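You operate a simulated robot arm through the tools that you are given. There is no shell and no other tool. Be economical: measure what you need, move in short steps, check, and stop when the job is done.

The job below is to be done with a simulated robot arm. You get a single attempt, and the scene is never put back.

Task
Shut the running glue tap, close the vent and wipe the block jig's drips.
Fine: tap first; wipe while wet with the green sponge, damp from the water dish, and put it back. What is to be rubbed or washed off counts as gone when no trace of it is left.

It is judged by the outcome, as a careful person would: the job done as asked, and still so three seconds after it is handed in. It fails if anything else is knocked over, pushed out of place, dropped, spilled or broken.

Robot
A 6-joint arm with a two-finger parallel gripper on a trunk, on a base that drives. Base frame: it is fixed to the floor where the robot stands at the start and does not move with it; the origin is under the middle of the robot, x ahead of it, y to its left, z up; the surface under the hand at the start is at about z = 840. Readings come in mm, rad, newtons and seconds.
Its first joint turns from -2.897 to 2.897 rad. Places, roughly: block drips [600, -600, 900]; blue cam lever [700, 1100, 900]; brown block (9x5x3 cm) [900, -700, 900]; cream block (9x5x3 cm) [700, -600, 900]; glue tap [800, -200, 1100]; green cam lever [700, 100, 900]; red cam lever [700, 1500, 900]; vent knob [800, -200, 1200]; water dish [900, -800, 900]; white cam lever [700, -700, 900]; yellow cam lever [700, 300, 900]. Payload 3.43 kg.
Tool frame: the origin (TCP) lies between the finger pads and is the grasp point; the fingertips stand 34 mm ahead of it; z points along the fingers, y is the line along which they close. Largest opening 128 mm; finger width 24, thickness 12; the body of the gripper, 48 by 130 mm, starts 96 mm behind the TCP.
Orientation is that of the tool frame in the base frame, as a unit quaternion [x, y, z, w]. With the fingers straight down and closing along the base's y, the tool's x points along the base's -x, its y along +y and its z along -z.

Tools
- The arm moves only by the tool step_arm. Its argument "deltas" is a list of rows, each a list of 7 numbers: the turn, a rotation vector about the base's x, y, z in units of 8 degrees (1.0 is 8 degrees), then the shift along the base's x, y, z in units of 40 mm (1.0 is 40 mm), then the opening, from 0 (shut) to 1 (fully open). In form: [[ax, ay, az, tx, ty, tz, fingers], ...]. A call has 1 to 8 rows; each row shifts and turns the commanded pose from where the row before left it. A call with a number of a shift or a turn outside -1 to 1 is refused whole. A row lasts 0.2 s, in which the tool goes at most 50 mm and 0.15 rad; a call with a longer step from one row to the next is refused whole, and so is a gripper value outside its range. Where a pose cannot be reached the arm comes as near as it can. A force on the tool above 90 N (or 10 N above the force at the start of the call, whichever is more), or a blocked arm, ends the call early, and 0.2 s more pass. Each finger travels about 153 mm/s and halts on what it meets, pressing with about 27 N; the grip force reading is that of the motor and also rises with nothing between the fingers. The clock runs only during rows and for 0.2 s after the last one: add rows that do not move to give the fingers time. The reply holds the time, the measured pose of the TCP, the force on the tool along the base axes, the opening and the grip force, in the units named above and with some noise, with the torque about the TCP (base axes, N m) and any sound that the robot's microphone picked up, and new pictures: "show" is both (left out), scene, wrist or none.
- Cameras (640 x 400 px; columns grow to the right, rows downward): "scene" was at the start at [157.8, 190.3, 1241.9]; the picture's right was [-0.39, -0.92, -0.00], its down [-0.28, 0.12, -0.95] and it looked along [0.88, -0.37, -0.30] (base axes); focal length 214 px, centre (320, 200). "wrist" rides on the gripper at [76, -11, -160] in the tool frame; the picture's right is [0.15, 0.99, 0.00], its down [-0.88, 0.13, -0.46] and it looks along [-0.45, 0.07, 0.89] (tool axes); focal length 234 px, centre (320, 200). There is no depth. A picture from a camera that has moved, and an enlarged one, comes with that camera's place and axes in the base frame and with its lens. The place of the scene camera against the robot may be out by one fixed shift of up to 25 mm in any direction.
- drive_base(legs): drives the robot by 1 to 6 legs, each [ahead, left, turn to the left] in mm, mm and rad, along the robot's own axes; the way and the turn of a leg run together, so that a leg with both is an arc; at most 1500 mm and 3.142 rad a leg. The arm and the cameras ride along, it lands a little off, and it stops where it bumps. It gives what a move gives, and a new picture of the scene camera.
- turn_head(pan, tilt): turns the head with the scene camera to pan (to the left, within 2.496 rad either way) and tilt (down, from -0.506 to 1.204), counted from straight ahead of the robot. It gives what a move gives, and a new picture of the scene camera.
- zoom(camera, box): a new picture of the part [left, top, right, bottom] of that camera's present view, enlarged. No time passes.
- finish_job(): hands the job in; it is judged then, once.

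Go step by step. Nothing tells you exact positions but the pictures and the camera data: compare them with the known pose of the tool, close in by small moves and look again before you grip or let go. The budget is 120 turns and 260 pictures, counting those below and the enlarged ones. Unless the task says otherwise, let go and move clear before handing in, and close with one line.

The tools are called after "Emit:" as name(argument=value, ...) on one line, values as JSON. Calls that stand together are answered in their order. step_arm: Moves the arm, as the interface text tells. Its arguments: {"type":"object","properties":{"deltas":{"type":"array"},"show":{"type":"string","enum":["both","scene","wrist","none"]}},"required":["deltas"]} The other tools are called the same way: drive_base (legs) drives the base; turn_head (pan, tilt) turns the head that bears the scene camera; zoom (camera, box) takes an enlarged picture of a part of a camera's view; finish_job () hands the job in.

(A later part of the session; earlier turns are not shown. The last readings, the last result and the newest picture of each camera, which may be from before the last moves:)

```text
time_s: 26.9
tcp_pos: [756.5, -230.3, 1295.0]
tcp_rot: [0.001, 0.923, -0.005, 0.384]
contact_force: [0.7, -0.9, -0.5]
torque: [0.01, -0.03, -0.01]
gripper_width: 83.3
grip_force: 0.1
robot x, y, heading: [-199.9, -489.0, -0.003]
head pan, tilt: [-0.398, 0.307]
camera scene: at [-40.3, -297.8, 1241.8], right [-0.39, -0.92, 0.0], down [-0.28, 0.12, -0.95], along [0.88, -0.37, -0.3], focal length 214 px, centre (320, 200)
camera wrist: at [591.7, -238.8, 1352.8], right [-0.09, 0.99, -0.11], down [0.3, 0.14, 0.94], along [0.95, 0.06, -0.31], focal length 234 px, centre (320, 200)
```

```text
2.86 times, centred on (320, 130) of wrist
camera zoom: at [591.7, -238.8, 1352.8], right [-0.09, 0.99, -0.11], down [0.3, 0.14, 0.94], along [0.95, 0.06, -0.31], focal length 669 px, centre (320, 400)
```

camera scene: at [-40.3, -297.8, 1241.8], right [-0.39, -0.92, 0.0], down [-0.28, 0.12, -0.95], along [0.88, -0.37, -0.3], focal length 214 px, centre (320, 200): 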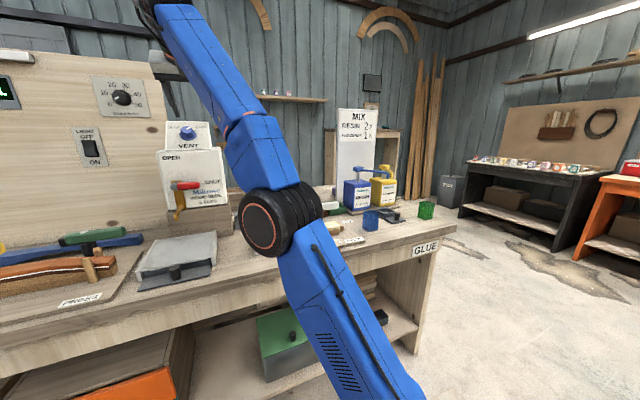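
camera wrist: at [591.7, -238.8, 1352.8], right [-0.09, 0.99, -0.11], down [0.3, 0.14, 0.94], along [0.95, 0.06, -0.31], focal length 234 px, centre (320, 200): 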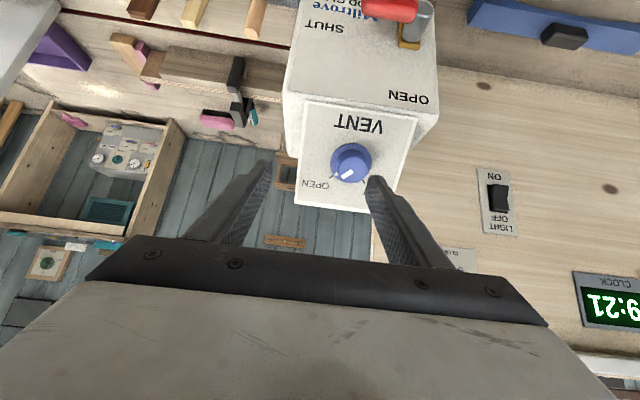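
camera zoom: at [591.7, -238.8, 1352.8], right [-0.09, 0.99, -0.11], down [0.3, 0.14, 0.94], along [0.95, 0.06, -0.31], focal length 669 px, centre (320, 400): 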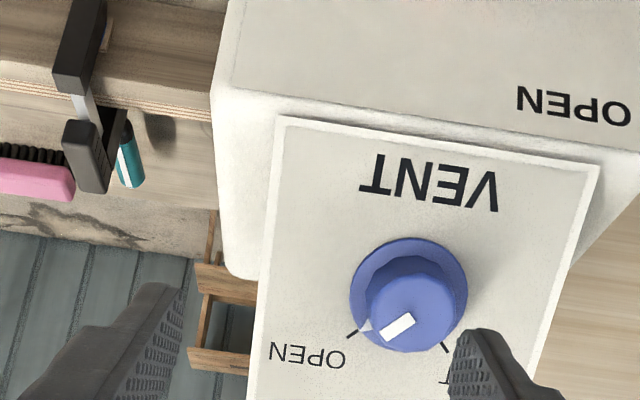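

Two views give the knob base at (853, -190, 1214); marks OPEN and SHUT are 90° apart. I pre-roll the gripper −45° at the standoff.

Emit:
step_arm(deltas=[[0.66, 0, -0.66, 0.1, 0.17, -0.03, 0.65], [0.66, 0, -0.66, 0.1, 0.17, -0.03, 0.65], [0.66, 0, -0.66, 0.1, 0.17, -0.03, 0.65], [0.66, 0, -0.66, 0.1, 0.17, -0.03, 0.65], [0.66, 0, -0.66, 0.1, 0.17, -0.03, 0.65], [0.66, 0, -0.66, 0.1, 0.17, -0.03, 0.65], [0, 0, 0, 0, 0, 0, 0.65]])

Emit:
zoom(camera="wrist", box=[200, 60, 440, 210])

```text
time_s: 28.5
tcp_pos: [769.5, -193.8, 1272.8]
tcp_rot: [0.355, 0.854, 0.14, 0.353]
contact_force: [0.4, 0.0, 0.6]
torque: [0.02, -0.03, -0.02]
gripper_width: 83.4
grip_force: 0.1
out of reach, approached as far as the arm can: row 1, 2, 3, 4, 5, 6
robot x, y, heading: [-199.4, -485.9, -0.003]
head pan, tilt: [-0.398, 0.307]
camera scene: at [-40.3, -297.9, 1241.9], right [-0.39, -0.92, 0.0], down [-0.28, 0.12, -0.95], along [0.88, -0.37, -0.3], focal length 214 px, centre (320, 200)
camera wrist: at [614.9, -146.5, 1339.8], right [0.43, 0.8, 0.41], down [0.18, -0.52, 0.83], along [0.88, -0.28, -0.37], focal length 234 px, centre (320, 200)
```

scene: 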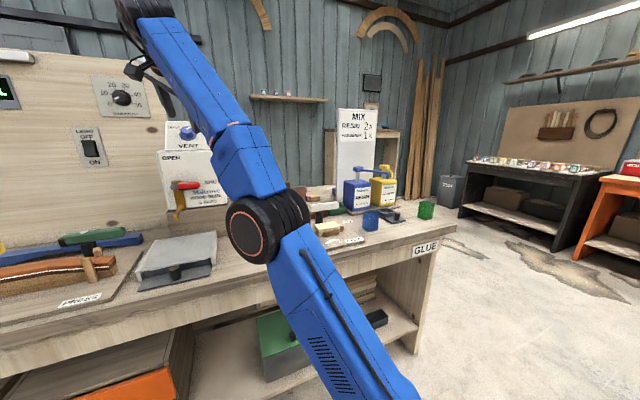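
wrist: 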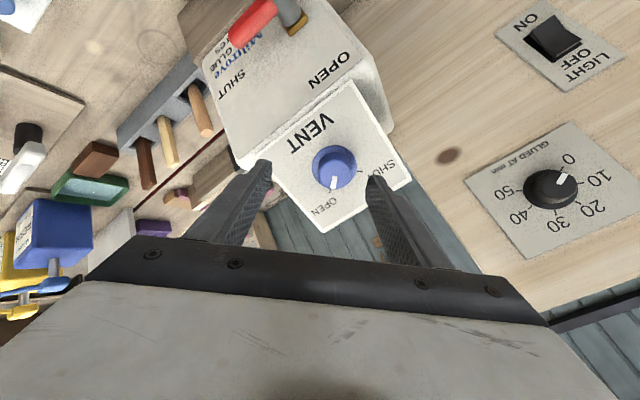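

```text
2.67 times, centred on (320, 135) of wrist
camera zoom: at [614.9, -146.5, 1339.8], right [0.43, 0.8, 0.41], down [0.18, -0.52, 0.83], along [0.88, -0.28, -0.37], focal length 624 px, centre (320, 373)
```

zoom: 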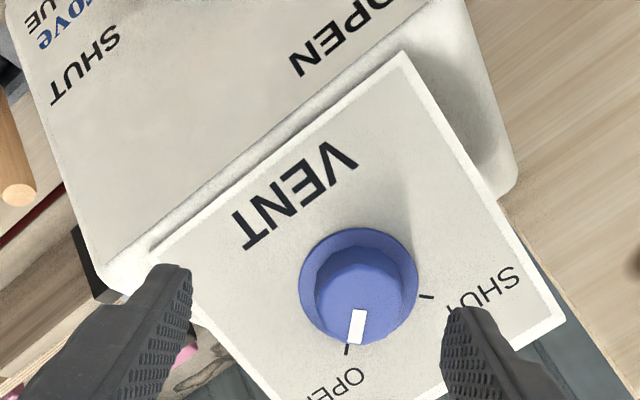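

Roll works, but the arm is now at full stretch. I pull the hand back 110 mm, then drive ahead 130 mm.

Emit:
step_arm(deltas=[[0, 0, 0, -0.9, 0, 0.2, 0.65], [0, 0, 0, -0.9, 0, 0.2, 0.65], [0, 0, 0, -0.9, 0, 0, 0.65], [0, 0, 0, 0, 0, 0, 0.65]], show="none")

Emit:
drive_base(legs=[[130, 0, 0]])

```text
time_s: 29.5
tcp_pos: [659.8, -194.4, 1288.3]
tcp_rot: [0.355, 0.854, 0.14, 0.354]
contact_force: [0.3, -0.4, -0.5]
torque: [-0.01, -0.02, 0.02]
gripper_width: 83.3
grip_force: 0.0
robot x, y, heading: [-197.0, -490.7, -0.004]
head pan, tilt: [-0.398, 0.307]
```

```text
time_s: 30.7
tcp_pos: [791.9, -196.1, 1289.0]
tcp_rot: [0.355, 0.854, 0.14, 0.354]
contact_force: [0.6, -0.1, -0.2]
torque: [0.03, 0.0, 0.02]
gripper_width: 83.2
grip_force: 0.0
robot x, y, heading: [-70.5, -490.9, -0.006]
head pan, tilt: [-0.398, 0.307]
camera scene: at [89.8, -299.0, 1241.9], right [-0.39, -0.92, 0.0], down [-0.28, 0.12, -0.95], along [0.88, -0.38, -0.3], focal length 214 px, centre (320, 200)
```

scene: 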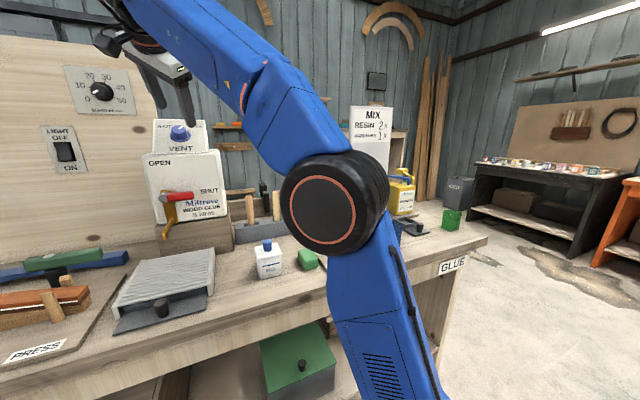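

Tool axis is aligned with the knob. Centre the last few mm and advance along the axis.

Emit:
step_arm(deltas=[[0, 0, 0, -0.175, 0.15, -0.175, 0.65], [0, 0, 0, 0.4, 0, -0.4, 0.65], [0, 0, 0, 0.2, 0, -0.2, 0.65], [0, 0, 0, 0, 0, 0, 0.65]])

Emit:
zoom(camera="wrist", box=[220, 90, 420, 220])

Emit:
zoom(camera="scene", box=[80, 40, 260, 160])

```text
time_s: 31.7
tcp_pos: [807.5, -191.6, 1258.7]
tcp_rot: [0.356, 0.854, 0.14, 0.354]
contact_force: [-0.2, -0.3, 0.3]
torque: [0.03, 0.02, 0.0]
gripper_width: 83.2
grip_force: 0.0
robot x, y, heading: [-73.6, -490.2, -0.008]
head pan, tilt: [-0.398, 0.307]
camera scene: at [89.8, -299.0, 1241.9], right [-0.39, -0.92, 0.0], down [-0.28, 0.12, -0.95], along [0.88, -0.38, -0.3], focal length 214 px, centre (320, 200)
camera wrist: at [654.4, -143.1, 1325.2], right [0.43, 0.8, 0.41], down [0.18, -0.52, 0.83], along [0.88, -0.28, -0.37], focal length 234 px, centre (320, 200)
```

scene: 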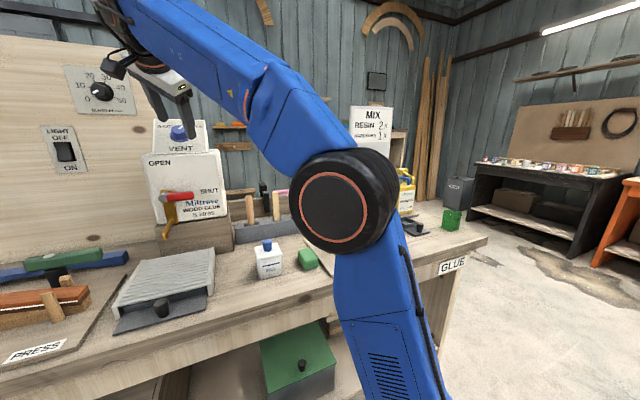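
wrist: 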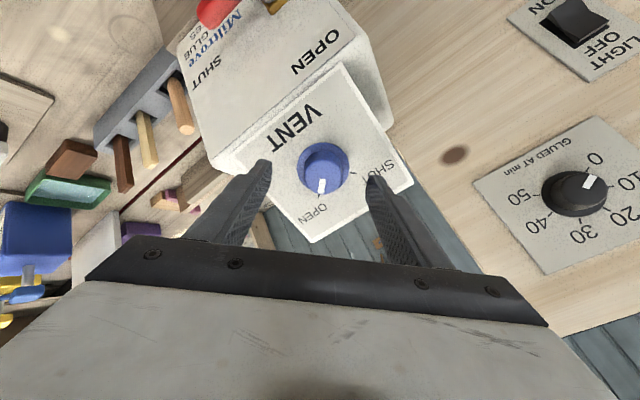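

```text
3.08 times, centred on (320, 155) of wrist
camera zoom: at [654.4, -143.1, 1325.2], right [0.43, 0.8, 0.41], down [0.18, -0.52, 0.83], along [0.88, -0.28, -0.37], focal length 720 px, centre (320, 338)
```

zoom: 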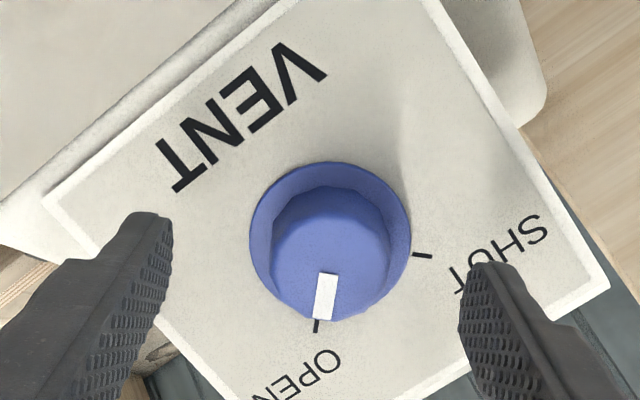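

```text
3.33 times, centred on (170, 100) of scene
camera zoom: at [89.8, -299.0, 1241.9], right [-0.39, -0.92, 0.0], down [-0.28, 0.12, -0.95], along [0.88, -0.38, -0.3], focal length 715 px, centre (820, 533)
```

zoom: 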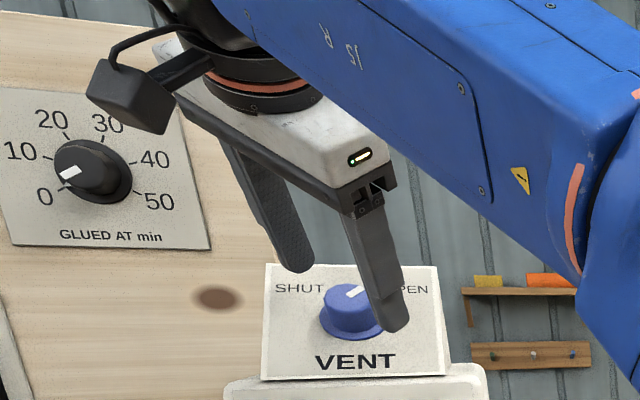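

Well centred. Advance the last 22 mm and close on the knob.

Emit:
step_arm(deltas=[[0, 0, 0, 0.2, 0.03, -0.2, 0.65], [0, 0, 0, 0.18, 0, -0.18, 0.65], [0, 0, 0, 0, 0, 0, 0.65], [0, 0, 0, 0, 0, 0, 0.2], [0, 0, 0, 0, 0, 0, 0.2], [0, 0, 0, 0, 0, 0, 0.2]])

Emit:
zoom(camera="wrist", box=[220, 90, 420, 220])

```text
time_s: 33.1
tcp_pos: [823.8, -187.2, 1243.2]
tcp_rot: [0.356, 0.853, 0.14, 0.354]
contact_force: [20.5, 18.1, 20.8]
torque: [0.57, -0.95, 0.76]
gripper_width: 37.1
grip_force: 45.0
robot x, y, heading: [-69.2, -487.3, -0.007]
head pan, tilt: [-0.398, 0.307]
camera scene: at [90.1, -298.2, 1241.8], right [-0.39, -0.92, 0.0], down [-0.28, 0.12, -0.95], along [0.88, -0.38, -0.3], focal length 214 px, centre (320, 200)
camera wrist: at [669.7, -140.3, 1310.5], right [0.43, 0.8, 0.41], down [0.18, -0.52, 0.83], along [0.89, -0.28, -0.37], focal length 234 px, centre (320, 200)
```

scene: 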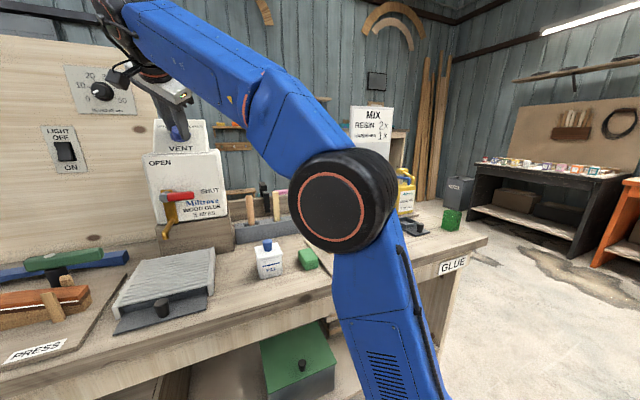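
wrist: 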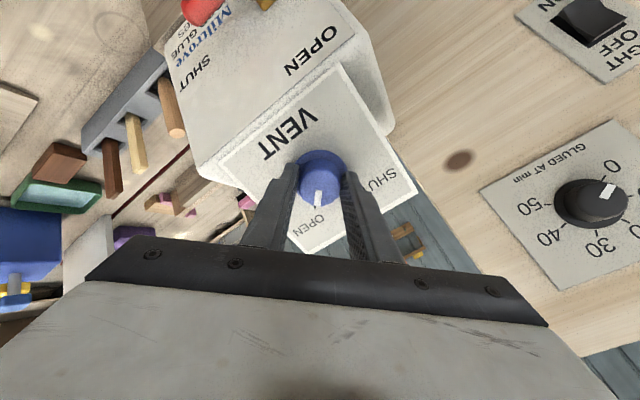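

```text
3.08 times, centred on (320, 155) of wrist
camera zoom: at [669.7, -140.3, 1310.5], right [0.43, 0.8, 0.41], down [0.18, -0.52, 0.83], along [0.89, -0.28, -0.37], focal length 720 px, centre (320, 338)
```

zoom: 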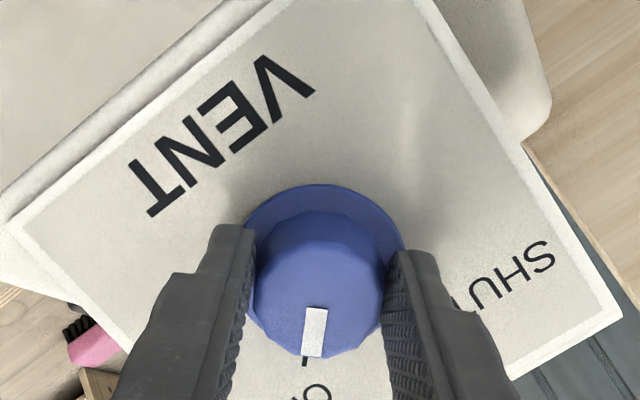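

Gripped (37 mm). I relax the small side force and turn counter-clockwise as seen from the front.

Emit:
step_arm(deltas=[[0, 0, 0, 0.05, 0.07, 0.05, 0.2], [-0.707, 0, 0.707, 0, 0, 0, 0.2], [-0.707, 0, 0.707, 0, 0, 0, 0.2], [-0.707, 0, 0.707, 0, 0, 0, 0.2], [-0.707, 0, 0.707, 0, 0, 0, 0.2], [0, 0, 0, 0, 0, 0, 0.2]], show="wrist")

Emit:
zoom(camera="wrist", box=[220, 90, 420, 220])

```text
time_s: 34.5
tcp_pos: [825.4, -189.1, 1246.5]
tcp_rot: [0.106, 0.917, 0.037, 0.382]
contact_force: [2.5, -23.4, -6.9]
torque: [-0.52, 0.21, -0.4]
gripper_width: 38.8
grip_force: 12.3
robot x, y, heading: [-65.5, -489.4, -0.01]
head pan, tilt: [-0.398, 0.307]
camera wrist: at [660.4, -180.3, 1301.7], right [0.07, 1.0, 0.05], down [0.3, -0.06, 0.95], along [0.95, -0.05, -0.3], focal length 234 px, centre (320, 200)
```

wrist: 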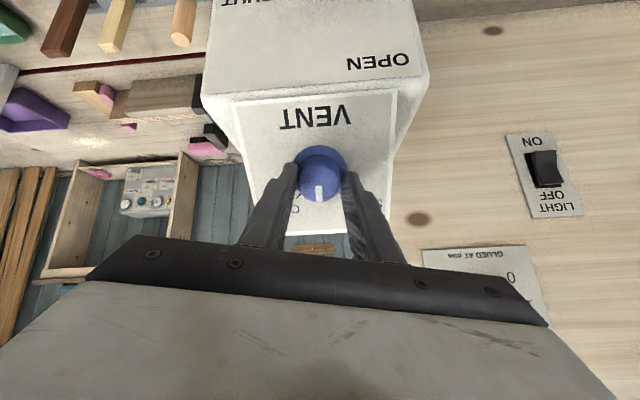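

```text
3.08 times, centred on (320, 155) of wrist
camera zoom: at [660.4, -180.3, 1301.7], right [0.07, 1.0, 0.05], down [0.3, -0.06, 0.95], along [0.95, -0.05, -0.3], focal length 720 px, centre (320, 338)
```

zoom: 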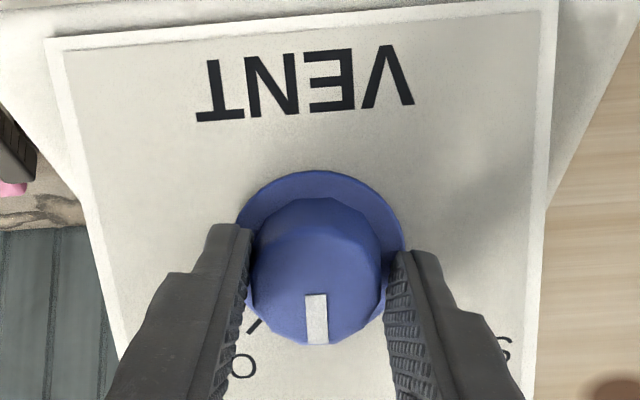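

The knob follows. Continue turning.

Emit:
step_arm(deltas=[[-0.707, 0, 0.707, 0, -0.06, -0.02, 0.2], [-0.707, 0, 0.707, 0, 0, 0, 0.2], [-0.707, 0, 0.707, 0, 0, 0, 0.2], [-0.707, 0, 0.707, 0, 0, 0, 0.2], [-0.707, 0, 0.707, 0, 0, 0, 0.2], [0, 0, 0, 0, 0, 0, 0.2]], show="wrist")

Emit:
zoom(camera="wrist", box=[220, 90, 420, 220])

```text
time_s: 35.9
tcp_pos: [825.6, -189.3, 1245.4]
tcp_rot: [-0.215, 0.896, -0.095, 0.376]
contact_force: [3.1, -12.7, 8.3]
torque: [-0.08, -0.65, -0.01]
gripper_width: 36.7
grip_force: 45.0
robot x, y, heading: [-69.5, -489.3, -0.008]
head pan, tilt: [-0.398, 0.307]
camera wrist: at [668.8, -232.6, 1310.2], right [-0.4, 0.81, -0.42], down [0.18, 0.52, 0.83], along [0.9, 0.26, -0.36], focal length 234 px, centre (320, 200)
```

wrist: 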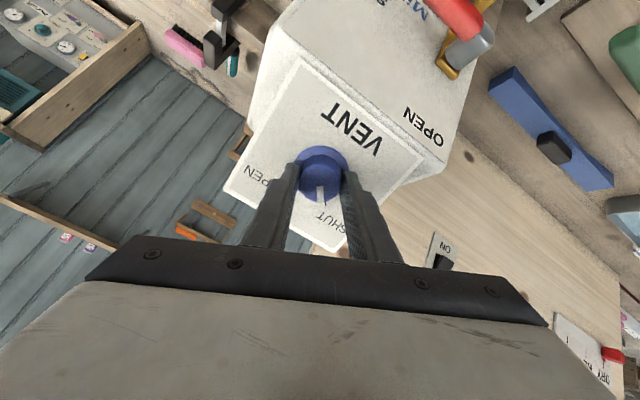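

```text
3.08 times, centred on (320, 155) of wrist
camera zoom: at [668.8, -232.6, 1310.2], right [-0.4, 0.81, -0.42], down [0.18, 0.52, 0.83], along [0.9, 0.26, -0.36], focal length 720 px, centre (320, 338)
```

zoom: 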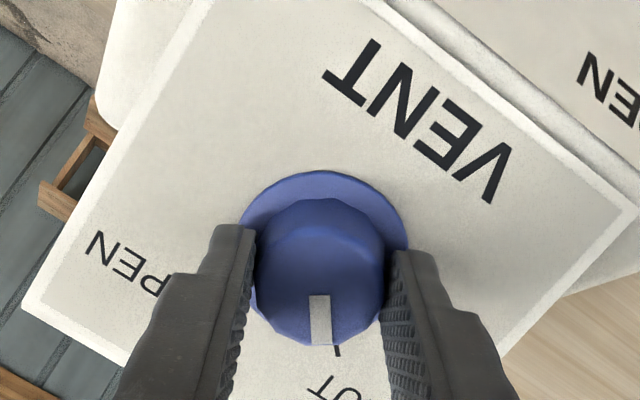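

About 8–10° more to reach the SHUT mark.

Emit:
step_arm(deltas=[[-0.5, 0, 0.5, 0, 0, 0, 0.2], [-0.5, 0, 0.5, 0, 0, 0, 0.2], [0, 0, 0, 0, 0, 0, 0.2]], show="none")

Emit:
zoom(camera="wrist", box=[220, 90, 420, 220])

```text
time_s: 36.7
tcp_pos: [777.2, -156.2, 1191.7]
tcp_rot: [-0.29, 0.871, -0.13, 0.375]
contact_force: [-8.3, 9.7, 22.6]
torque: [0.59, -0.41, 0.4]
gripper_width: 26.0
grip_force: 1.0
out of reach, approached as far as the arm can: row 1, 2
robot x, y, heading: [-70.2, -490.7, -0.003]
head pan, tilt: [-0.398, 0.307]
```

```text
3.08 times, centred on (320, 155) of wrist
camera zoom: at [626.3, -209.3, 1260.1], right [-0.48, 0.7, -0.52], down [0.1, 0.64, 0.76], along [0.87, 0.31, -0.38], focal length 720 px, centre (320, 338)
```

zoom: 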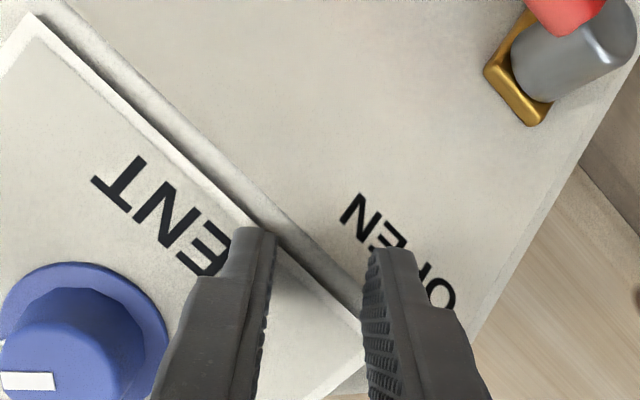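

The arm hit a joint limit and slid off the knob, touching the case edge. I back straight out and check.

Emit:
step_arm(deltas=[[0, 0, 0, -0.5, 0, 0.4, 0.25], [0, 0, 0, -0.5, 0, 0.5, 0.25], [0, 0, 0, -0.5, 0, 0.5, 0.25], [0, 0, 0, 0, 0, 0, 0.25]])

Emit:
zoom(camera="scene", box=[100, 90, 260, 270])

Emit:
zoom(camera="wrist", box=[160, 0, 480, 200])

```text
time_s: 37.7
tcp_pos: [708.9, -154.3, 1233.9]
tcp_rot: [-0.299, 0.871, -0.131, 0.367]
contact_force: [0.7, 0.3, 0.6]
torque: [-0.01, 0.0, -0.02]
gripper_width: 32.0
grip_force: 0.3
out of reach, approached as far as the arm can: row 1, 3
robot x, y, heading: [-68.2, -489.2, -0.005]
head pan, tilt: [-0.398, 0.307]
camera scene: at [89.8, -299.1, 1241.9], right [-0.39, -0.92, 0.0], down [-0.28, 0.12, -0.95], along [0.88, -0.38, -0.3], focal length 214 px, centre (320, 200)
camera wrist: at [558.6, -208.6, 1305.3], right [-0.5, 0.69, -0.52], down [0.1, 0.65, 0.75], along [0.86, 0.32, -0.4], focal length 234 px, centre (320, 200)
```

scene: 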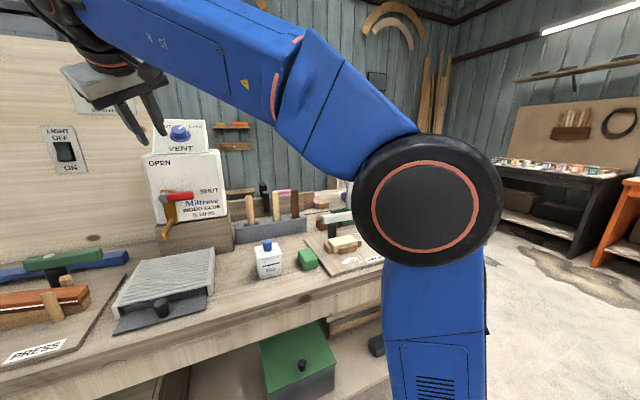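
wrist: 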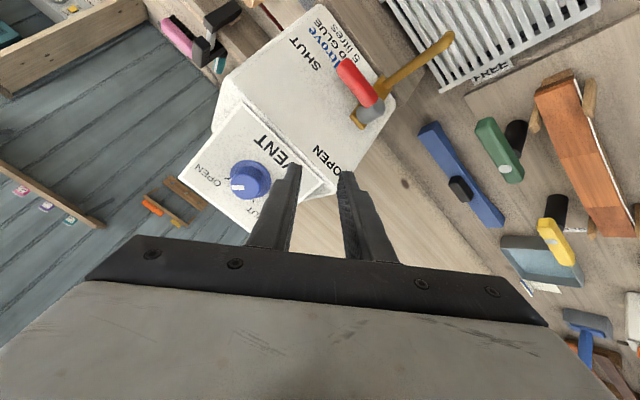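

```text
2.22 times, centred on (180, 180) of scene
camera zoom: at [89.8, -299.1, 1241.9], right [-0.39, -0.92, 0.0], down [-0.28, 0.12, -0.95], along [0.88, -0.38, -0.3], focal length 477 px, centre (631, 244)
```

zoom: 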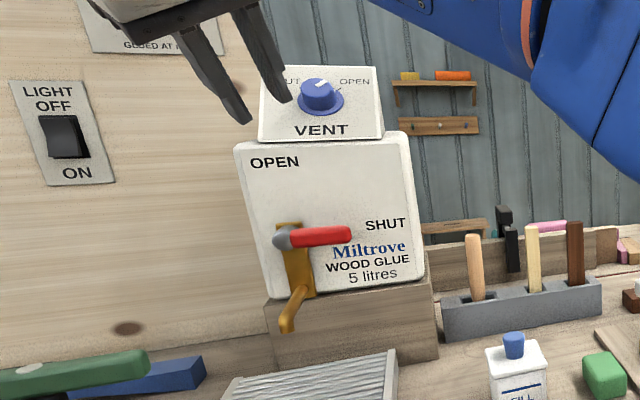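

```text
2.00 times, centred on (320, 100) of wrist
camera zoom: at [558.6, -208.6, 1305.3], right [-0.5, 0.69, -0.52], down [0.1, 0.65, 0.75], along [0.86, 0.32, -0.4], focal length 468 px, centre (320, 400)
```

zoom: 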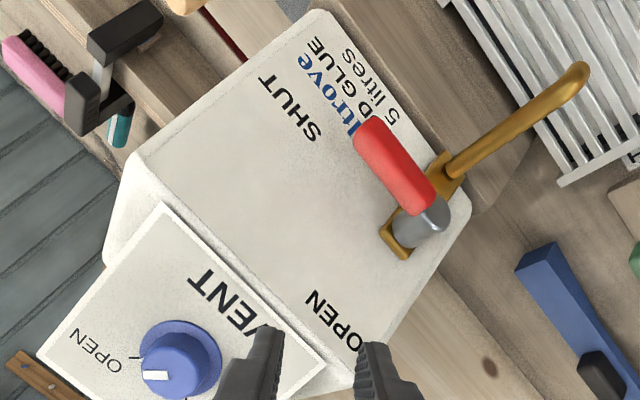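

The knob ended ~20° short of upright on the OPEN side. Since negative roll has plenty of range, I'll re-grip at about −60° roll and finish the turn from there.

Emit:
step_arm(deltas=[[0.7, 0, -0.7, 0, -0.11, 0.3, 0.6], [0.7, 0, -0.7, 0.1, -0.11, 0.3, 0.6], [0.7, 0, -0.7, 0.2, -0.11, 0.3, 0.6], [0.7, 0, -0.7, 0.25, -0.11, 0.3, 0.6], [0.7, 0, -0.7, 0.25, -0.11, 0.25, 0.6], [0.7, 0, -0.7, 0.25, -0.11, 0, 0.6], [0.7, 0, -0.7, 0.25, -0.11, 0, 0.6], [0.7, 0, -0.7, 0.25, -0.11, 0, 0.6]], show="none")

Emit:
step_arm(deltas=[[0.7, 0, -0.7, 0, 0, 0, 0.65], [0.7, 0, -0.7, 0, 0, 0, 0.65], [0.7, 0, -0.7, 0, 0, 0, 0.65], [0.7, 0, -0.7, 0, 0, 0, 0.65], [0, 0, 0, 0, 0, 0, 0.65]])

Emit:
zoom(camera="wrist", box=[160, 0, 480, 200])

```text
time_s: 39.5
tcp_pos: [771.7, -189.5, 1292.8]
tcp_rot: [0.203, 0.901, 0.077, 0.374]
contact_force: [-0.4, 0.4, -0.9]
torque: [0.01, -0.01, -0.01]
gripper_width: 76.7
grip_force: 0.0
robot x, y, heading: [-70.8, -489.6, -0.007]
head pan, tilt: [-0.398, 0.307]
```

```text
time_s: 40.7
tcp_pos: [772.5, -189.9, 1291.8]
tcp_rot: [0.442, 0.813, 0.175, 0.337]
contact_force: [-0.3, -0.6, 0.0]
torque: [-0.01, 0.02, -0.03]
gripper_width: 83.4
grip_force: 0.1
robot x, y, heading: [-66.2, -489.0, -0.009]
head pan, tilt: [-0.398, 0.307]
camera scene: at [89.8, -299.0, 1241.9], right [-0.39, -0.92, 0.0], down [-0.28, 0.12, -0.95], along [0.88, -0.38, -0.3], focal length 214 px, centre (320, 200)
camera wrist: at [626.1, -130.6, 1367.4], right [0.54, 0.67, 0.52], down [0.1, -0.66, 0.75], along [0.84, -0.35, -0.42], focal length 234 px, centre (320, 200)
```

scene: 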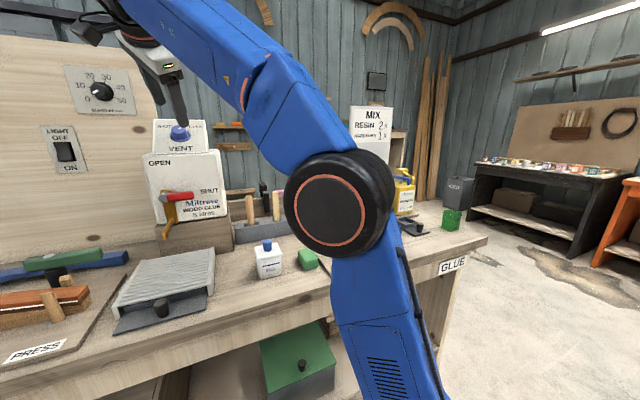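
wrist: 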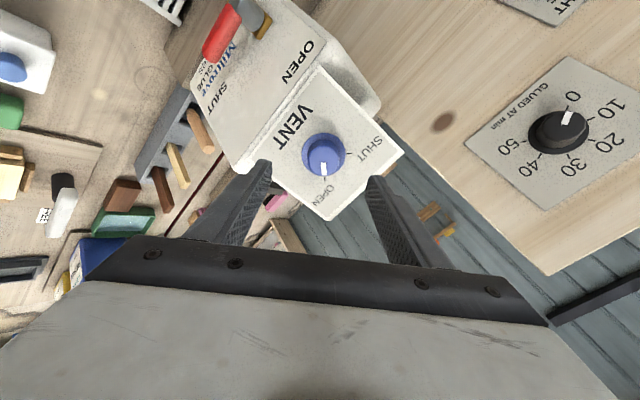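

```text
2.00 times, centred on (320, 100) of wrist
camera zoom: at [626.1, -130.6, 1367.4], right [0.54, 0.67, 0.52], down [0.1, -0.66, 0.75], along [0.84, -0.35, -0.42], focal length 468 px, centre (320, 400)
```

zoom: 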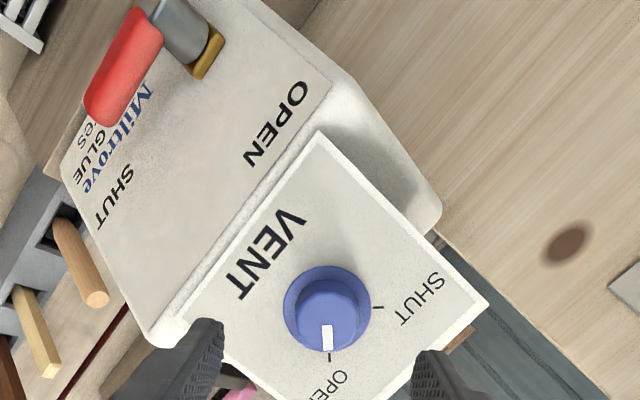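

Knob unmoved at its place, pointer back near OPEN. I roll further to about −80°, advance and grip again.

Emit:
step_arm(deltas=[[0.7, 0, -0.7, 0.03, 0, 0.03, 0.65], [0.7, 0, -0.7, 0, 0, 0, 0.65], [0.7, 0, -0.7, 0.41, 0, -0.41, 0.65], [0, 0, 0, 0.41, 0, -0.41, 0.65], [0, 0, 0, 0, 0, 0, 0.65]])

Emit:
zoom(camera="wrist", box=[220, 90, 420, 220])

```text
time_s: 41.9
tcp_pos: [806.5, -190.0, 1261.8]
tcp_rot: [0.599, 0.706, 0.24, 0.29]
contact_force: [0.5, -0.6, 0.8]
torque: [-0.03, 0.02, -0.02]
gripper_width: 83.3
grip_force: 0.1
robot x, y, heading: [-68.5, -487.0, -0.01]
head pan, tilt: [-0.398, 0.307]
camera scene: at [89.7, -299.0, 1241.9], right [-0.39, -0.92, 0.0], down [-0.28, 0.12, -0.95], along [0.88, -0.38, -0.3], focal length 214 px, centre (320, 200)
camera wrist: at [679.7, -115.9, 1356.9], right [0.68, 0.31, 0.66], down [-0.13, -0.84, 0.52], along [0.72, -0.44, -0.54], focal length 234 px, centre (320, 200)
```

scene: 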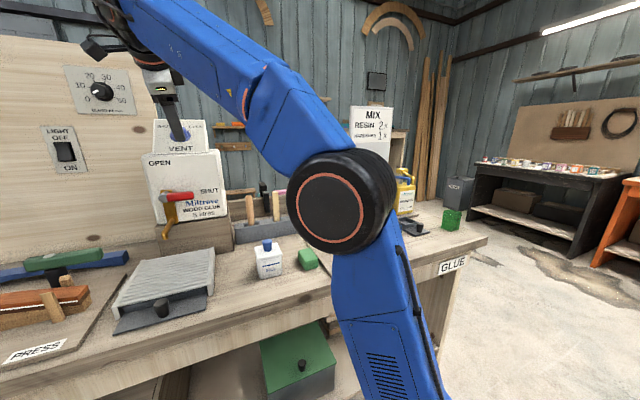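
wrist: 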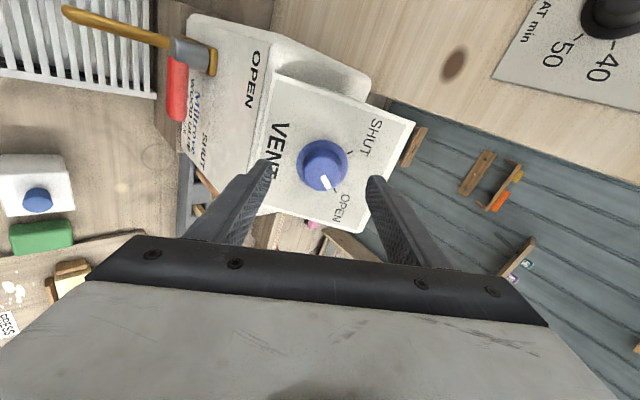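

```text
3.08 times, centred on (320, 155) of wrist
camera zoom: at [679.7, -115.9, 1356.9], right [0.68, 0.31, 0.66], down [-0.13, -0.84, 0.52], along [0.72, -0.44, -0.54], focal length 720 px, centre (320, 338)
```

zoom: 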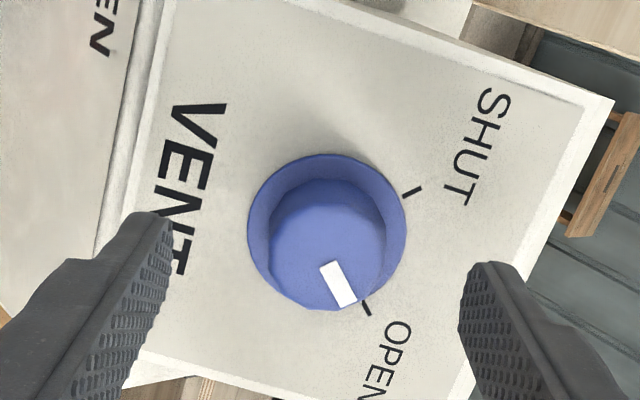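

Emit:
step_arm(deltas=[[0, 0, 0, 0.24, 0, -0.24, 0.65], [0, 0, 0, 0.2, 0, -0.2, 0.65], [0, 0, 0, 0, 0, 0, 0.65], [0, 0, 0, 0, 0, 0, 0.2], [0, 0, 0, 0, 0, 0, 0.2], [0, 0, 0, 0, 0, 0, 0.2]], show="wrist")

```text
time_s: 43.3
tcp_pos: [825.0, -190.0, 1245.8]
tcp_rot: [0.598, 0.706, 0.242, 0.291]
contact_force: [30.3, 11.3, 27.2]
torque: [0.16, -1.48, 0.34]
gripper_width: 36.9
grip_force: 45.0
robot x, y, heading: [-66.8, -486.0, -0.003]
head pan, tilt: [-0.398, 0.307]
camera wrist: at [697.8, -116.0, 1340.3], right [0.68, 0.31, 0.67], down [-0.13, -0.84, 0.52], along [0.72, -0.44, -0.53], focal length 234 px, centre (320, 200)
```

wrist: 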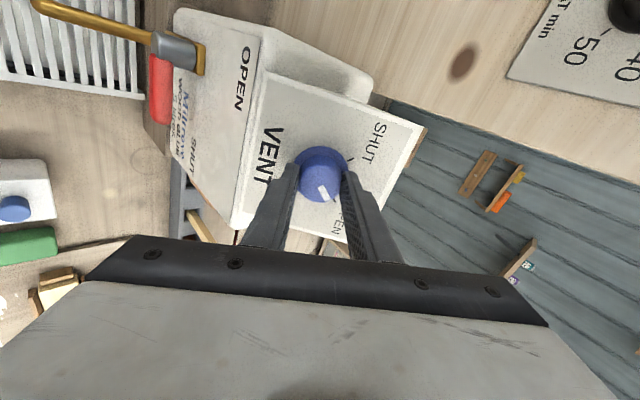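

Gripped. Now turn ~88° in two parts.

Emit:
step_arm(deltas=[[0, 0, 0, 0.05, 0.02, 0.05, 0.2], [-0.707, 0, 0.707, 0, 0, 0, 0.2], [-0.707, 0, 0.707, 0, 0, 0, 0.2], [-0.707, 0, 0.707, 0, 0, 0, 0.2], [-0.707, 0, 0.707, 0, 0, 0, 0.2], [-0.707, 0, 0.707, 0, 0, 0, 0.2], [0, 0, 0, 0, 0, 0, 0.2]], show="none")

Emit:
step_arm(deltas=[[-0.707, 0, 0.707, 0, 0, 0, 0.2], [-0.707, 0, 0.707, 0, 0, 0, 0.2], [-0.707, 0, 0.707, 0, 0, 0, 0.2], [-0.707, 0, 0.707, 0, 0, 0, 0.2], [-0.707, 0, 0.707, 0, 0, 0, 0.2], [0, 0, 0, 0, 0, 0, 0.2]], show="wrist")

Emit:
zoom(camera="wrist", box=[220, 90, 420, 220])

```text
time_s: 44.9
tcp_pos: [823.7, -189.7, 1245.6]
tcp_rot: [0.321, 0.867, 0.125, 0.36]
contact_force: [-14.2, -9.8, 1.7]
torque: [-0.46, 0.1, -0.46]
gripper_width: 36.6
grip_force: 45.2
robot x, y, heading: [-70.1, -485.5, -0.005]
head pan, tilt: [-0.398, 0.307]
```

```text
time_s: 46.3
tcp_pos: [824.9, -189.9, 1245.2]
tcp_rot: [0.005, 0.923, -0.005, 0.385]
contact_force: [-30.7, -17.0, -11.0]
torque: [-0.29, 0.86, -0.29]
gripper_width: 36.6
grip_force: 45.1
robot x, y, heading: [-70.9, -485.5, -0.006]
head pan, tilt: [-0.398, 0.307]
camera wrist: at [659.3, -198.3, 1301.9], right [-0.09, 0.99, -0.11], down [0.3, 0.13, 0.95], along [0.95, 0.05, -0.31], focal length 234 px, centre (320, 200)
```

wrist: 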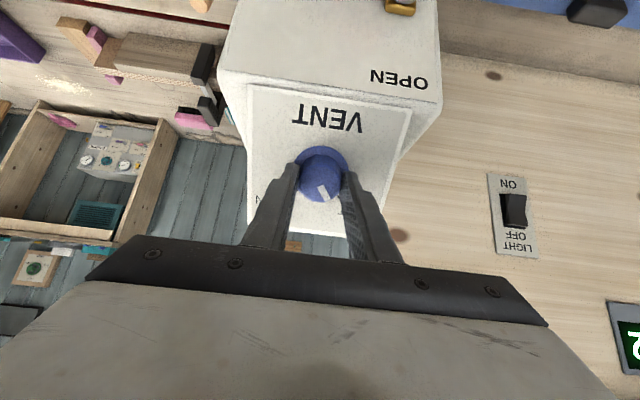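

```text
3.08 times, centred on (320, 155) of wrist
camera zoom: at [659.3, -198.3, 1301.9], right [-0.09, 0.99, -0.11], down [0.3, 0.13, 0.95], along [0.95, 0.05, -0.31], focal length 720 px, centre (320, 338)
```

zoom: 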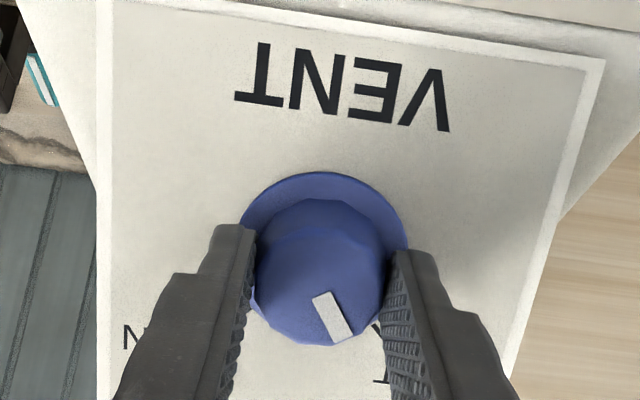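

About 15–20° more.

Emit:
step_arm(deltas=[[-0.5, 0, 0.5, -0.03, -0.03, 0, 0.2], [-0.5, 0, 0.5, 0, 0, 0, 0.2], [-0.5, 0, 0.5, 0, 0, 0, 0.2], [0, 0, 0, 0, 0, 0, 0.2]], show="wrist")

Emit:
zoom(camera="wrist", box=[220, 90, 420, 220])

```text
time_s: 47.3
tcp_pos: [824.8, -189.9, 1246.2]
tcp_rot: [-0.132, 0.912, -0.061, 0.383]
contact_force: [5.2, 3.2, 10.3]
torque: [0.65, -0.5, -0.37]
gripper_width: 37.1
grip_force: 44.7
robot x, y, heading: [-70.1, -488.1, -0.004]
head pan, tilt: [-0.398, 0.307]
camera wrist: at [663.9, -220.1, 1306.2], right [-0.29, 0.91, -0.31], down [0.24, 0.38, 0.89], along [0.93, 0.18, -0.33], focal length 234 px, centre (320, 200)
```

wrist: 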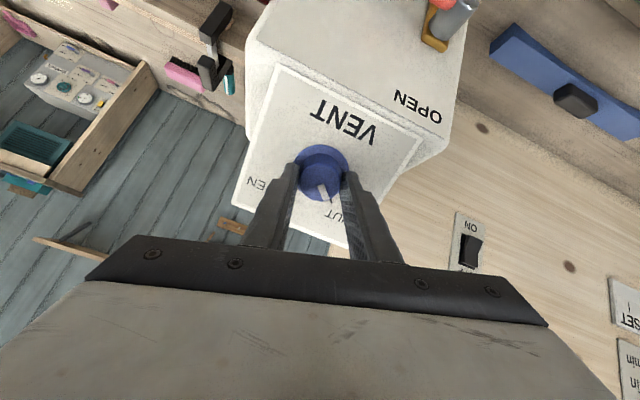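

```text
3.08 times, centred on (320, 155) of wrist
camera zoom: at [663.9, -220.1, 1306.2], right [-0.29, 0.91, -0.31], down [0.24, 0.38, 0.89], along [0.93, 0.18, -0.33], focal length 720 px, centre (320, 338)
```

zoom: 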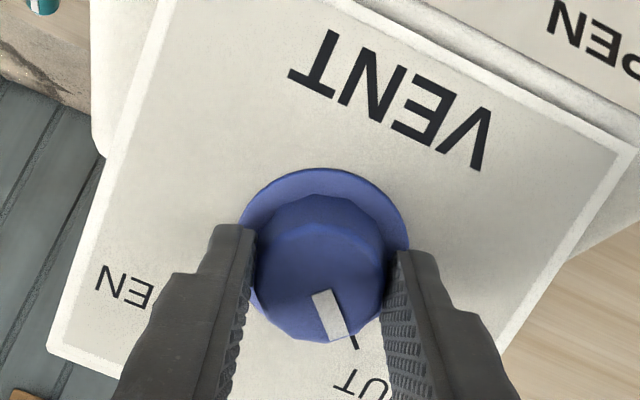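

Very close; a last ~8° nudge.

Emit:
step_arm(deltas=[[-0.4, 0, 0.4, 0, 0, 0, 0.2], [-0.4, 0, 0.4, 0, 0, 0, 0.2], [0, 0, 0, 0, 0, 0, 0.2]], show="none")

Emit:
zoom(camera="wrist", box=[220, 90, 420, 220])

```text
time_s: 48.1
tcp_pos: [825.2, -189.8, 1244.8]
tcp_rot: [-0.204, 0.899, -0.091, 0.376]
contact_force: [-5.0, 3.9, 1.8]
torque: [0.54, 0.0, -0.09]
gripper_width: 37.4
grip_force: 45.0
robot x, y, heading: [-69.5, -488.5, -0.007]
head pan, tilt: [-0.398, 0.307]
```

```text
3.08 times, centred on (320, 155) of wrist
camera zoom: at [667.7, -231.0, 1310.0], right [-0.39, 0.83, -0.41], down [0.19, 0.5, 0.84], along [0.9, 0.25, -0.36], focal length 720 px, centre (320, 338)
```

zoom: 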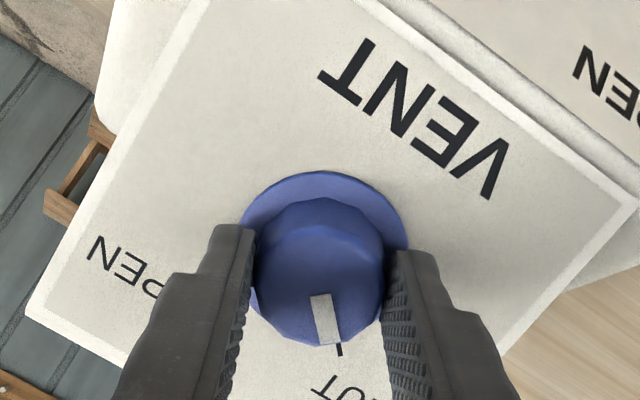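

The knob now slips against its stop near the SHUT mark. Release and back off along the axis to check.

Emit:
step_arm(deltas=[[0, 0, 0, 0, 0, 0, 0.6], [0, 0, 0, 0, 0, 0, 0.6], [0, 0, 0, -0.4, 0, 0.4, 0.6], [0.66, 0, -0.66, -0.6, 0, 0.6, 0.6], [0.66, 0, -0.66, -0.3, 0, 0.3, 0.6], [0.66, 0, -0.66, 0, 0, 0, 0.6], [0, 0, 0, 0, 0, 0, 0.6]])

Emit:
zoom(camera="wrist", box=[200, 20, 440, 200])

Emit:
zoom(camera="scene", box=[100, 90, 260, 270])

```text
time_s: 49.7
tcp_pos: [773.6, -190.7, 1297.2]
tcp_rot: [-0.023, 0.922, -0.017, 0.385]
contact_force: [-0.5, -0.3, 0.5]
torque: [0.01, 0.01, -0.02]
gripper_width: 76.7
grip_force: 0.1
robot x, y, heading: [-67.8, -489.3, -0.01]
head pan, tilt: [-0.398, 0.307]
camera scene: at [89.8, -299.0, 1241.9], right [-0.39, -0.92, 0.0], down [-0.28, 0.12, -0.95], along [0.88, -0.38, -0.3], focal length 214 px, centre (320, 200)
camera wrist: at [608.4, -203.5, 1354.1], right [-0.13, 0.98, -0.15], down [0.29, 0.19, 0.94], along [0.95, 0.08, -0.31], focal length 234 px, centre (320, 200)
```

scene: 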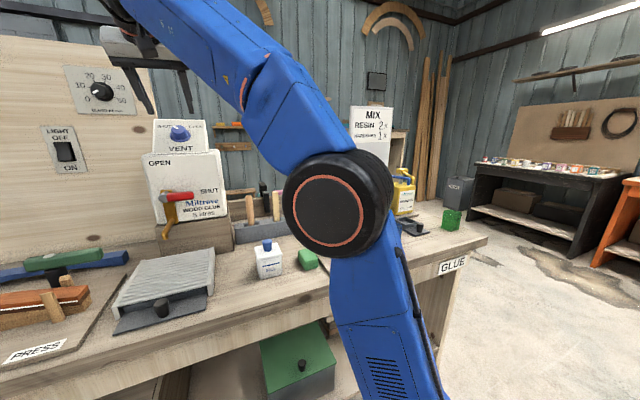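
wrist: 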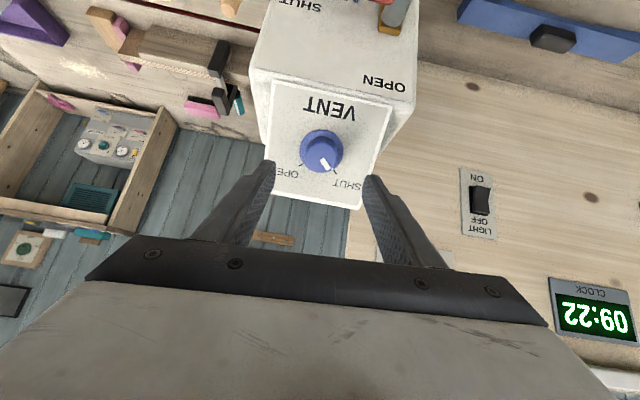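

```text
2.22 times, centred on (320, 110) of wrist
camera zoom: at [608.4, -203.5, 1354.1], right [-0.13, 0.98, -0.15], down [0.29, 0.19, 0.94], along [0.95, 0.08, -0.31], focal length 520 px, centre (320, 400)
```

zoom: 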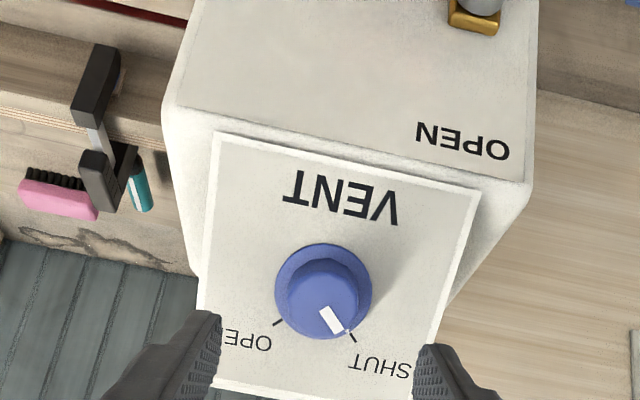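

```text
2.22 times, centred on (180, 180) of scene
camera zoom: at [89.8, -299.0, 1241.9], right [-0.39, -0.92, 0.0], down [-0.28, 0.12, -0.95], along [0.88, -0.38, -0.3], focal length 477 px, centre (631, 244)
```

zoom: 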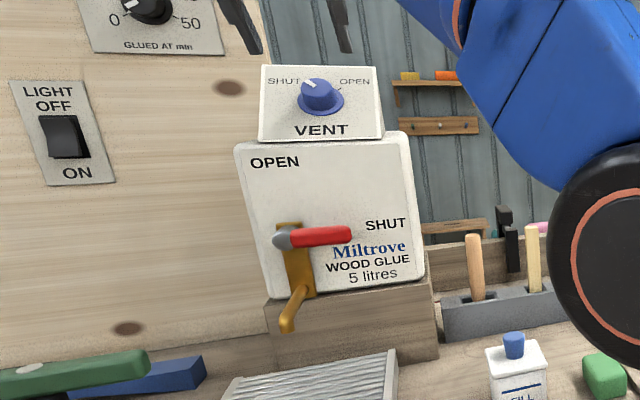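

Vent pointer sits on SHUT, tap lever horizontal on SHUT. Next the sponge: pull the hand back and drive to the right so the jig, sponge and dish lie ahead-left of the robot.

Emit:
step_arm(deltas=[[0, 0.9, 0, -0.8, 0, 0, 0.6], [0, 0.9, 0, -0.8, 0, 0, 0.6], [0, 0.9, 0, -0.8, 0, 0, 0.6], [0, 0.9, 0, -0.5, 0, 0, 0.6], [0, 0.9, 0, 0, 0, 0, 0.6], [0, 0.9, 0, 0, 0, 0, 0.6], [0, 0, 0, 0, 0, 0, 0.6]], show="none")

Emit:
drive_base(legs=[[0, -430, 0]])

```text
time_s: 51.3
tcp_pos: [659.8, -199.9, 1261.1]
tcp_rot: [-0.027, 0.984, -0.011, 0.177]
contact_force: [-0.3, 0.2, 0.0]
torque: [-0.04, 0.01, -0.01]
gripper_width: 76.8
grip_force: 0.0
out of reach, approached as far as the arm can: row 3, 4, 5, 6
robot x, y, heading: [-68.2, -486.2, -0.001]
head pan, tilt: [-0.398, 0.307]
```

```text
time_s: 53.9
tcp_pos: [655.4, -625.1, 1260.8]
tcp_rot: [-0.026, 0.984, -0.011, 0.177]
contact_force: [-0.5, -0.5, 0.2]
torque: [0.01, 0.0, 0.0]
gripper_width: 76.6
grip_force: 0.1
robot x, y, heading: [-68.0, -913.2, -0.007]
head pan, tilt: [-0.398, 0.307]
camera scene: at [86.9, -723.6, 1241.9], right [-0.4, -0.92, 0.0], down [-0.28, 0.12, -0.95], along [0.88, -0.38, -0.3], focal length 214 px, centre (320, 200)
```

scene: 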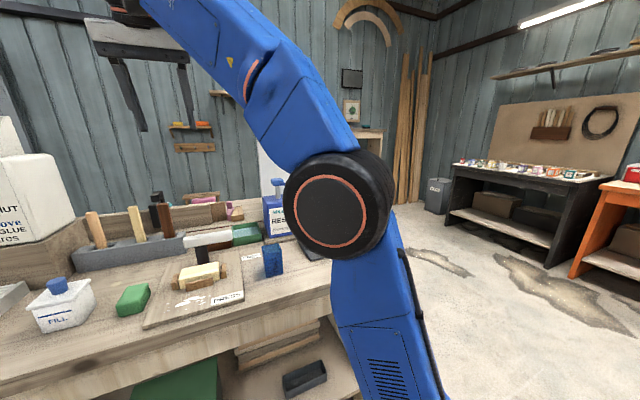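

Emit:
step_arm(deltas=[[0, 0.4, 0, -0.1, 0.3, -0.8, 0.6], [0, 0.4, 0, -0.1, 0.3, -0.8, 0.6], [0, 0.4, 0, -0.1, 0.3, -0.8, 0.6], [0, 0.5, 0, -0.1, 0.3, -0.8, 0.6], [0, 0.5, 0, -0.1, 0.3, -0.8, 0.6], [0, 0.4, 0, 0, 0, 0, 0.6], [0, 0, 0, 0, 0, 0, 0.6]])

Emit:
zoom(camera="wrist", box=[0, 0, 640, 240])

Emit:
turn_head(pan=-0.1, tilt=0.55)

```text
time_s: 55.5
tcp_pos: [630.8, -533.7, 1144.6]
tcp_rot: [-0.029, 0.991, -0.083, 0.096]
contact_force: [-0.3, -0.9, -0.3]
torque: [-0.01, 0.0, 0.0]
gripper_width: 76.8
grip_force: 0.0
out of reach, approached as far as the arm can: row 1, 2, 3, 4, 5, 6
robot x, y, heading: [-71.4, -909.1, -0.007]
head pan, tilt: [-0.398, 0.307]
camera scene: at [86.9, -723.5, 1241.9], right [-0.4, -0.92, 0.0], down [-0.28, 0.12, -0.95], along [0.88, -0.38, -0.3], focal length 214 px, centre (320, 200)
camera wrist: at [526.4, -525.1, 1285.8], right [-0.18, 0.96, -0.2], down [0.77, 0.26, 0.58], along [0.61, -0.05, -0.79], focal length 234 px, centre (320, 200)
```

scene: 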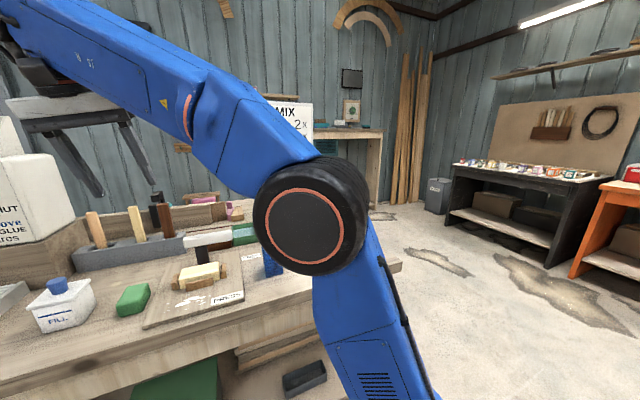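
wrist: 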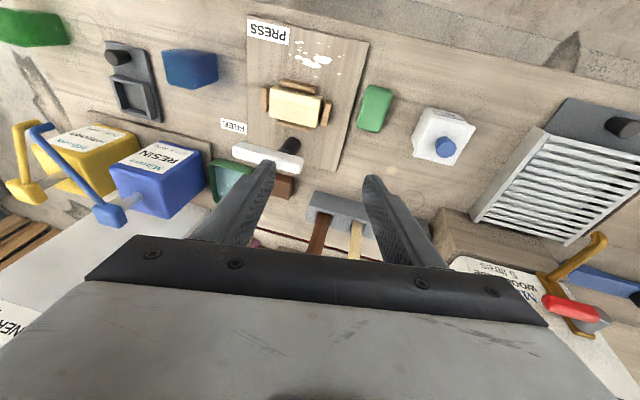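

```text
1.00 times, centred on (320, 120) of wrist (not enlarged: the box is as wide or as high as the picture)
camera zoom: at [526.4, -525.1, 1285.8], right [-0.18, 0.96, -0.2], down [0.77, 0.26, 0.58], along [0.61, -0.05, -0.79], focal length 234 px, centre (320, 280)
```

zoom: 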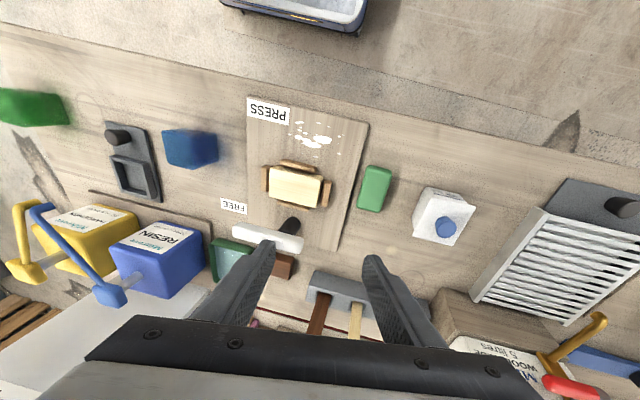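

```text
time_s: 56.3
tcp_pos: [630.6, -534.2, 1145.4]
tcp_rot: [-0.027, 0.991, -0.084, 0.096]
contact_force: [-0.3, -0.2, -0.5]
torque: [0.01, 0.02, -0.01]
gripper_width: 77.0
grip_force: 0.1
robot x, y, heading: [-72.5, -911.7, -0.008]
head pan, tilt: [-0.099, 0.55]
camera scene: at [90.4, -696.4, 1219.6], right [-0.11, -0.99, 0.0], down [-0.52, 0.06, -0.85], along [0.85, -0.09, -0.52], focal length 214 px, centre (320, 200)
```

scene: 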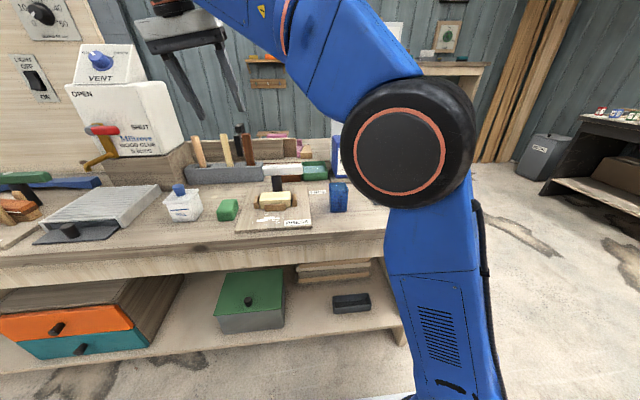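

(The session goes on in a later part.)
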